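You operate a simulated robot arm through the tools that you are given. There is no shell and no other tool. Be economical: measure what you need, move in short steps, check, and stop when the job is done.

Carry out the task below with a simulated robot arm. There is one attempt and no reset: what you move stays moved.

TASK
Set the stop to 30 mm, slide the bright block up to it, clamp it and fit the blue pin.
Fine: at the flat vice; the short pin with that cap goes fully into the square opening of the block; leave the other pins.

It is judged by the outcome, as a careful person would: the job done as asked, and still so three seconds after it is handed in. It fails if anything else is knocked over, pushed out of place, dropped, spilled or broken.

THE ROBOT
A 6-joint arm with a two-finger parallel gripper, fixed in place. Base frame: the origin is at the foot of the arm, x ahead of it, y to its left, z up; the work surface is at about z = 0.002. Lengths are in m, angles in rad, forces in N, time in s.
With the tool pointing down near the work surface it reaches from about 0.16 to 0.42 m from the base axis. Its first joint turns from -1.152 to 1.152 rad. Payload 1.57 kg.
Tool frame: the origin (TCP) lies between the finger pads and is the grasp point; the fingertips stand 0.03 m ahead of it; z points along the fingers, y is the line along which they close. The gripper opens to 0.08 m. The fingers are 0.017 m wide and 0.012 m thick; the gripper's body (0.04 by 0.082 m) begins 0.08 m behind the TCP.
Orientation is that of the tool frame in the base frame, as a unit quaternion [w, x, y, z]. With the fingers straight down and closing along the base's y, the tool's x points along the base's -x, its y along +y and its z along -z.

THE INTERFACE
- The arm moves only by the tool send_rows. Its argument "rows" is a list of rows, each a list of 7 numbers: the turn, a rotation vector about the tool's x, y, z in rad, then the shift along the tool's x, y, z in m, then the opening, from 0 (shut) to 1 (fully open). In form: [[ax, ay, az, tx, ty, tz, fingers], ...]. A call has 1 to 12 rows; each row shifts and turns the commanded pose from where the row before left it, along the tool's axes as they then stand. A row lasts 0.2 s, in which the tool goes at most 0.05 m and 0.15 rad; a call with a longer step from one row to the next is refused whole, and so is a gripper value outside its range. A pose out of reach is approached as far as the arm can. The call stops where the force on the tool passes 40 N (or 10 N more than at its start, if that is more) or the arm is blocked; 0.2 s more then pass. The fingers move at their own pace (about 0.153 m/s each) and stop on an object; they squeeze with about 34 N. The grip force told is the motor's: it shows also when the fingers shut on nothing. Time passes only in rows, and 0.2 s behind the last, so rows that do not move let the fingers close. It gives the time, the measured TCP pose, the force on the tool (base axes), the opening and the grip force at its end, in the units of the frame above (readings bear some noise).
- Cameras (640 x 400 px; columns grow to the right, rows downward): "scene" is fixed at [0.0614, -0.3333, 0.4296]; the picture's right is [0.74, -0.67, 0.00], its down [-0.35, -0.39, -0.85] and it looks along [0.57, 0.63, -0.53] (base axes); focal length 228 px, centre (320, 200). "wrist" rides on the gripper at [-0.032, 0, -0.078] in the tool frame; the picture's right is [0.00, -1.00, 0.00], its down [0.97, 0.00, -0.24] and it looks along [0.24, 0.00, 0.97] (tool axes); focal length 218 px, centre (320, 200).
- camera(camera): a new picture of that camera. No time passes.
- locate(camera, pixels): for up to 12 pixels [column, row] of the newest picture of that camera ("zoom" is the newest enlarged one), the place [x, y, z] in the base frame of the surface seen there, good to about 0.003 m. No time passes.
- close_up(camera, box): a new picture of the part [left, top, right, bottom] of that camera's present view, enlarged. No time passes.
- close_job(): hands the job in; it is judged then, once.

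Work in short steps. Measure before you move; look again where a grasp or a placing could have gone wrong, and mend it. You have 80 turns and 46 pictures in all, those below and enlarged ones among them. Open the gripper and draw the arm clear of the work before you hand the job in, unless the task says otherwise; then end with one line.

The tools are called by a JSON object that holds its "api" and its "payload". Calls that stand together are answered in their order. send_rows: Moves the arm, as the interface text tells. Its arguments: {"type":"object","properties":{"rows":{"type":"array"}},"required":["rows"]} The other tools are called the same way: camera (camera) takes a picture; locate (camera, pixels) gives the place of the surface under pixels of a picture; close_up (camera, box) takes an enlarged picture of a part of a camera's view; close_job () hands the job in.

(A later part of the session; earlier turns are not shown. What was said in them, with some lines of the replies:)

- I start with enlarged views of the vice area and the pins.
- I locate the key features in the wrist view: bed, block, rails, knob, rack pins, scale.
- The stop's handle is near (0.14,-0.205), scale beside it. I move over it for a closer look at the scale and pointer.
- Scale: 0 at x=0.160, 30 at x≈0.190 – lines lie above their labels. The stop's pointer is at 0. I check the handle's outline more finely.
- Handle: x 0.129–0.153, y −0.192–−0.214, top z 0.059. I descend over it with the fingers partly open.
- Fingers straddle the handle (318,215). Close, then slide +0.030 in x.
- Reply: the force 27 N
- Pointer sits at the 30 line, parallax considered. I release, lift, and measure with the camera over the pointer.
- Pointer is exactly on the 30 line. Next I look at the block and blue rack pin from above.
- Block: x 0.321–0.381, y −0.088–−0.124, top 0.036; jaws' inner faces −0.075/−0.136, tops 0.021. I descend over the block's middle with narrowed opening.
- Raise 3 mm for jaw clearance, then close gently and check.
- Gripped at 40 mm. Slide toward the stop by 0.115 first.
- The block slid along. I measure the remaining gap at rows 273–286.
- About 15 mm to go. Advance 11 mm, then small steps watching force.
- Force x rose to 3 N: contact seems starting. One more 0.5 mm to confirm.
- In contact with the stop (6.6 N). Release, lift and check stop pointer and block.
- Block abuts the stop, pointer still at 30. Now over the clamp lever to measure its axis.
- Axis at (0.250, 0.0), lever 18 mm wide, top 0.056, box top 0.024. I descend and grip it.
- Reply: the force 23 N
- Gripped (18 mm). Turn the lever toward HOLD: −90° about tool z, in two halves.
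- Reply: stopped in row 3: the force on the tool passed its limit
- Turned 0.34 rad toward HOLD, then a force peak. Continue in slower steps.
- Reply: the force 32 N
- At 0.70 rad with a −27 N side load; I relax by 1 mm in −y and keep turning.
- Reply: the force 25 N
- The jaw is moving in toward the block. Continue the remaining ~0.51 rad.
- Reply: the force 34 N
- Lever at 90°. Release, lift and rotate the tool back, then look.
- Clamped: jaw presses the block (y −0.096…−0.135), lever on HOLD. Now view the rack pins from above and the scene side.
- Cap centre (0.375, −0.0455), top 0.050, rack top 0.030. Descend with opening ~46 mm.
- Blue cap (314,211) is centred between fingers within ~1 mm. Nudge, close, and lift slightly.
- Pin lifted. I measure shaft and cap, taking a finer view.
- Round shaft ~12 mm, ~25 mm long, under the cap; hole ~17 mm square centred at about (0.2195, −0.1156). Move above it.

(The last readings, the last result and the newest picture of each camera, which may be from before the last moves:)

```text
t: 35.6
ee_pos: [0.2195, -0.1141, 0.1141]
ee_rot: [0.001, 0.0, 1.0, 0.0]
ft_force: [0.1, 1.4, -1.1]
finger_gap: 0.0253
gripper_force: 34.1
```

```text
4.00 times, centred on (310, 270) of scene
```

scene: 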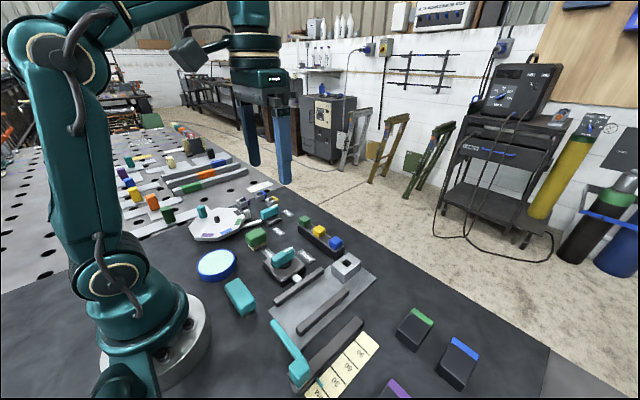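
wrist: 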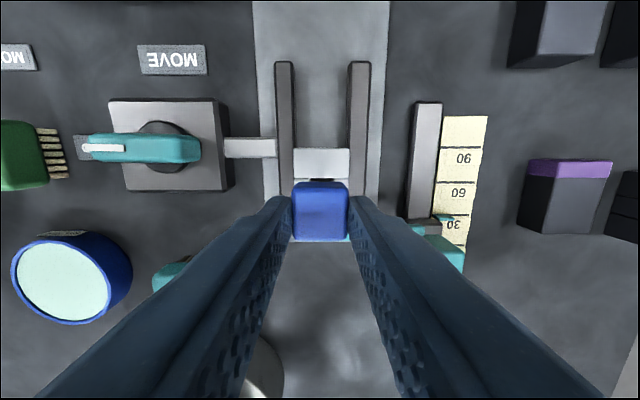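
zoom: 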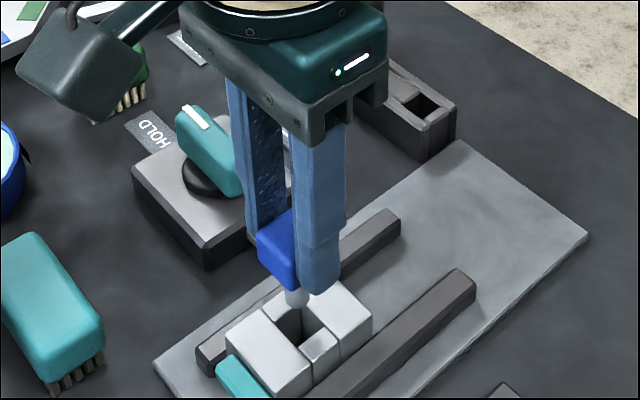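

I measure block and hole corners here and pin tip.

{"api": "locate", "payload": {"camera": "zoom", "pixels": [[232, 332], [300, 382], [366, 320], [276, 325], [302, 350], [329, 326], [296, 302], [288, 298], [306, 297]]}}

{"api": "locate", "payload": {"camera": "wrist", "pixels": [[296, 160], [348, 160], [320, 151], [320, 177], [320, 190], [320, 238]]}}

```text
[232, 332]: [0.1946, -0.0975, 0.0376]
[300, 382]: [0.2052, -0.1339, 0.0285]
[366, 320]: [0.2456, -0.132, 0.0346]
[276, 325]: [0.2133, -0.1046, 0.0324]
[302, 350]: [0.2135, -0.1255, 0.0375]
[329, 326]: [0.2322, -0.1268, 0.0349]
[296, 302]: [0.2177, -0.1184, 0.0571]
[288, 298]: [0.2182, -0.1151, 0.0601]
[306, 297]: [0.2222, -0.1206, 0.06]
```

```text
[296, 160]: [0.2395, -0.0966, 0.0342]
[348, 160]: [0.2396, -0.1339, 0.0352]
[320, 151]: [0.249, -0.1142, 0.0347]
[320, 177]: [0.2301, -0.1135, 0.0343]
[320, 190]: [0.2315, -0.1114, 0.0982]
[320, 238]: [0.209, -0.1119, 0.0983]
```

Pin and hole align within ~1 mm. Descend slowly.

{"api": "send_rows", "payload": {"rows": [[0, 0, 0, 0, -0.001, 0.01, 0.1], [0, 0, 0, 0, 0, 0.008, 0.1], [0, 0, 0, 0, 0, 0.006, 0.1], [0, 0, 0, 0, 0, 0.006, 0.1], [0, 0, 0, 0, 0, 0.005, 0.1], [0, 0, 0, 0, 0, 0, 0.1]]}}

```text
t: 37.0
ee_pos: [0.2184, -0.1159, 0.0797]
ee_rot: [0.0, 0.002, 1.0, 0.001]
ft_force: [-0.1, 0.1, -0.8]
finger_gap: 0.0252
gripper_force: 33.6
```

No contact; the shaft is in the hole (tip ≈0.021). Continue in 2 mm steps until seated.

{"api": "send_rows", "payload": {"rows": [[0, 0, 0, 0, 0, 0.003, 0.1], [0, 0, 0, 0, 0, 0.003, 0.1], [0, 0, 0, 0, 0, 0, 0.1]]}}

{"api": "send_rows", "payload": {"rows": [[0, 0, 0, 0, 0, 0.0015, 0.1], [0, 0, 0, 0, 0, 0, 0.1]]}}

{"api": "close_up", "payload": {"camera": "scene", "box": [250, 220, 370, 320]}}

```text
t: 37.8
ee_pos: [0.2182, -0.1145, 0.0738]
ee_rot: [0.001, 0.0, 1.0, 0.0]
ft_force: [-0.6, 0.0, -1.8]
finger_gap: 0.0251
gripper_force: 33.9
```

```text
t: 38.4
ee_pos: [0.2187, -0.1151, 0.0719]
ee_rot: [0.002, 0.0, 1.0, 0.0]
ft_force: [0.3, 0.4, -1.4]
finger_gap: 0.0256
gripper_force: 34.3
```

```text
4.00 times, centred on (310, 270) of scene
```

zoom: 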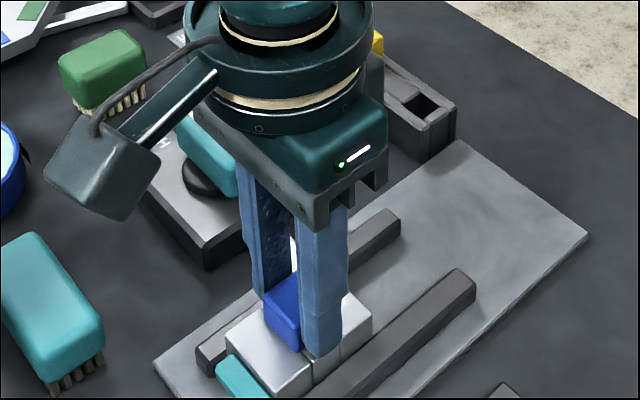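

Nearly seated; press down in 1 mm steps until force appears.

{"api": "send_rows", "payload": {"rows": [[0, 0, 0, 0, 0, 0.001, 0.1], [0, 0, 0, 0, 0, 0, 0.1]]}}

{"api": "send_rows", "payload": {"rows": [[0, 0, 0, 0, 0, 0.001, 0.1], [0, 0, 0, 0, 0, 0, 0.1]]}}

```text
t: 39.0
ee_pos: [0.22, -0.1146, 0.0705]
ee_rot: [0.0, 0.001, 1.0, -0.001]
ft_force: [-6.0, 5.9, 28.0]
finger_gap: 0.0254
gripper_force: 34.2
```

```text
t: 39.6
ee_pos: [0.2192, -0.116, 0.0704]
ee_rot: [0.002, 0.002, 1.0, -0.001]
ft_force: [-2.5, 6.4, 28.5]
finger_gap: 0.0251
gripper_force: 33.8
```

Seated (28 N at z=0.0705, as predicted). Release and lift away.

{"api": "send_rows", "payload": {"rows": [[0, 0, 0, 0, 0, -0.001, 0.1], [0, 0, 0, 0, 0, 0, 0.5], [0, 0, 0, 0, 0, 0, 0.5], [0, 0, 0, 0, 0, -0.03, 0.5], [0, 0, 0, 0, 0, -0.04, 0.5], [0, 0, 0, 0.01, 0, -0.04, 0.8], [0, 0, 0, 0.02, 0, -0.02, 1], [0, 0, 0, 0, 0, 0, 1]]}}

{"api": "camera", "payload": {"camera": "wrist"}}

{"api": "close_up", "payload": {"camera": "scene", "box": [220, 200, 400, 350]}}

{"api": "close_up", "payload": {"camera": "wrist", "box": [220, 80, 420, 220]}}

```text
t: 41.4
ee_pos: [0.1887, -0.1153, 0.2011]
ee_rot: [0.001, 0.0, 1.0, 0.0]
ft_force: [1.0, 0.8, 0.2]
finger_gap: 0.0799
gripper_force: 0.1
```

```text
5 pictures are left
```

wrist: 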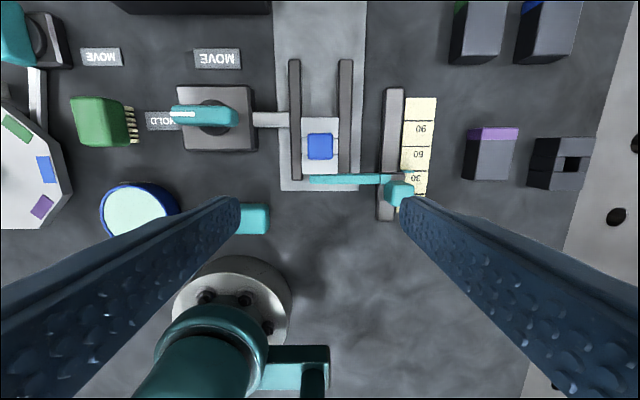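

```text
2.67 times, centred on (310, 275) of scene
```

zoom: 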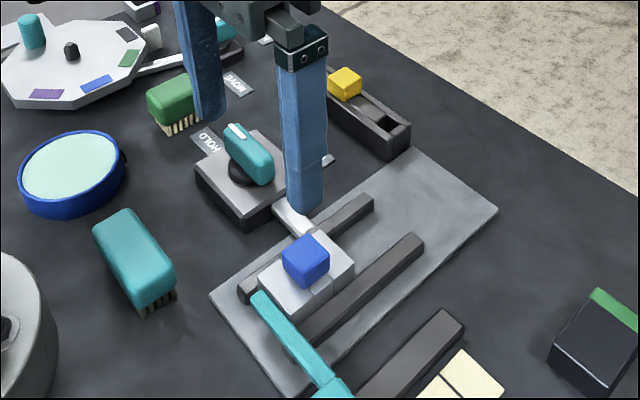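

```text
2.86 times, centred on (320, 150) of wrist
```

zoom: 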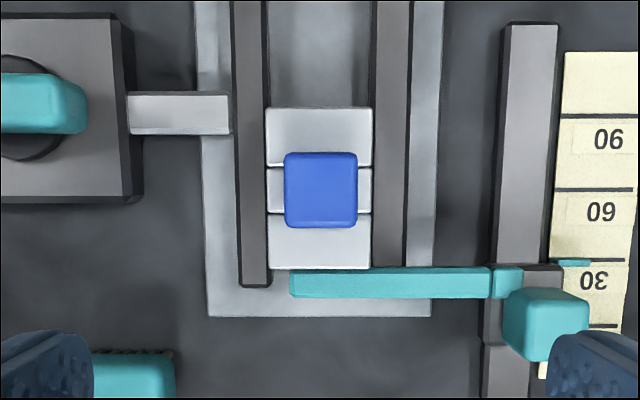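

Cap rests flat on the block, the jaw is tight, the lever is on HOLD, the pointer is at 30 and the block touches the stop. The gripper is open and clear, so I hand in.

{"api": "close_job", "payload": {}}

```text
The job is handed in.
```

I set the stop to 30 mm, slid the bright block up against it and clamped it with the lever on HOLD. The blue pin is fully seated in the block's square opening, and the other pins are untouched.
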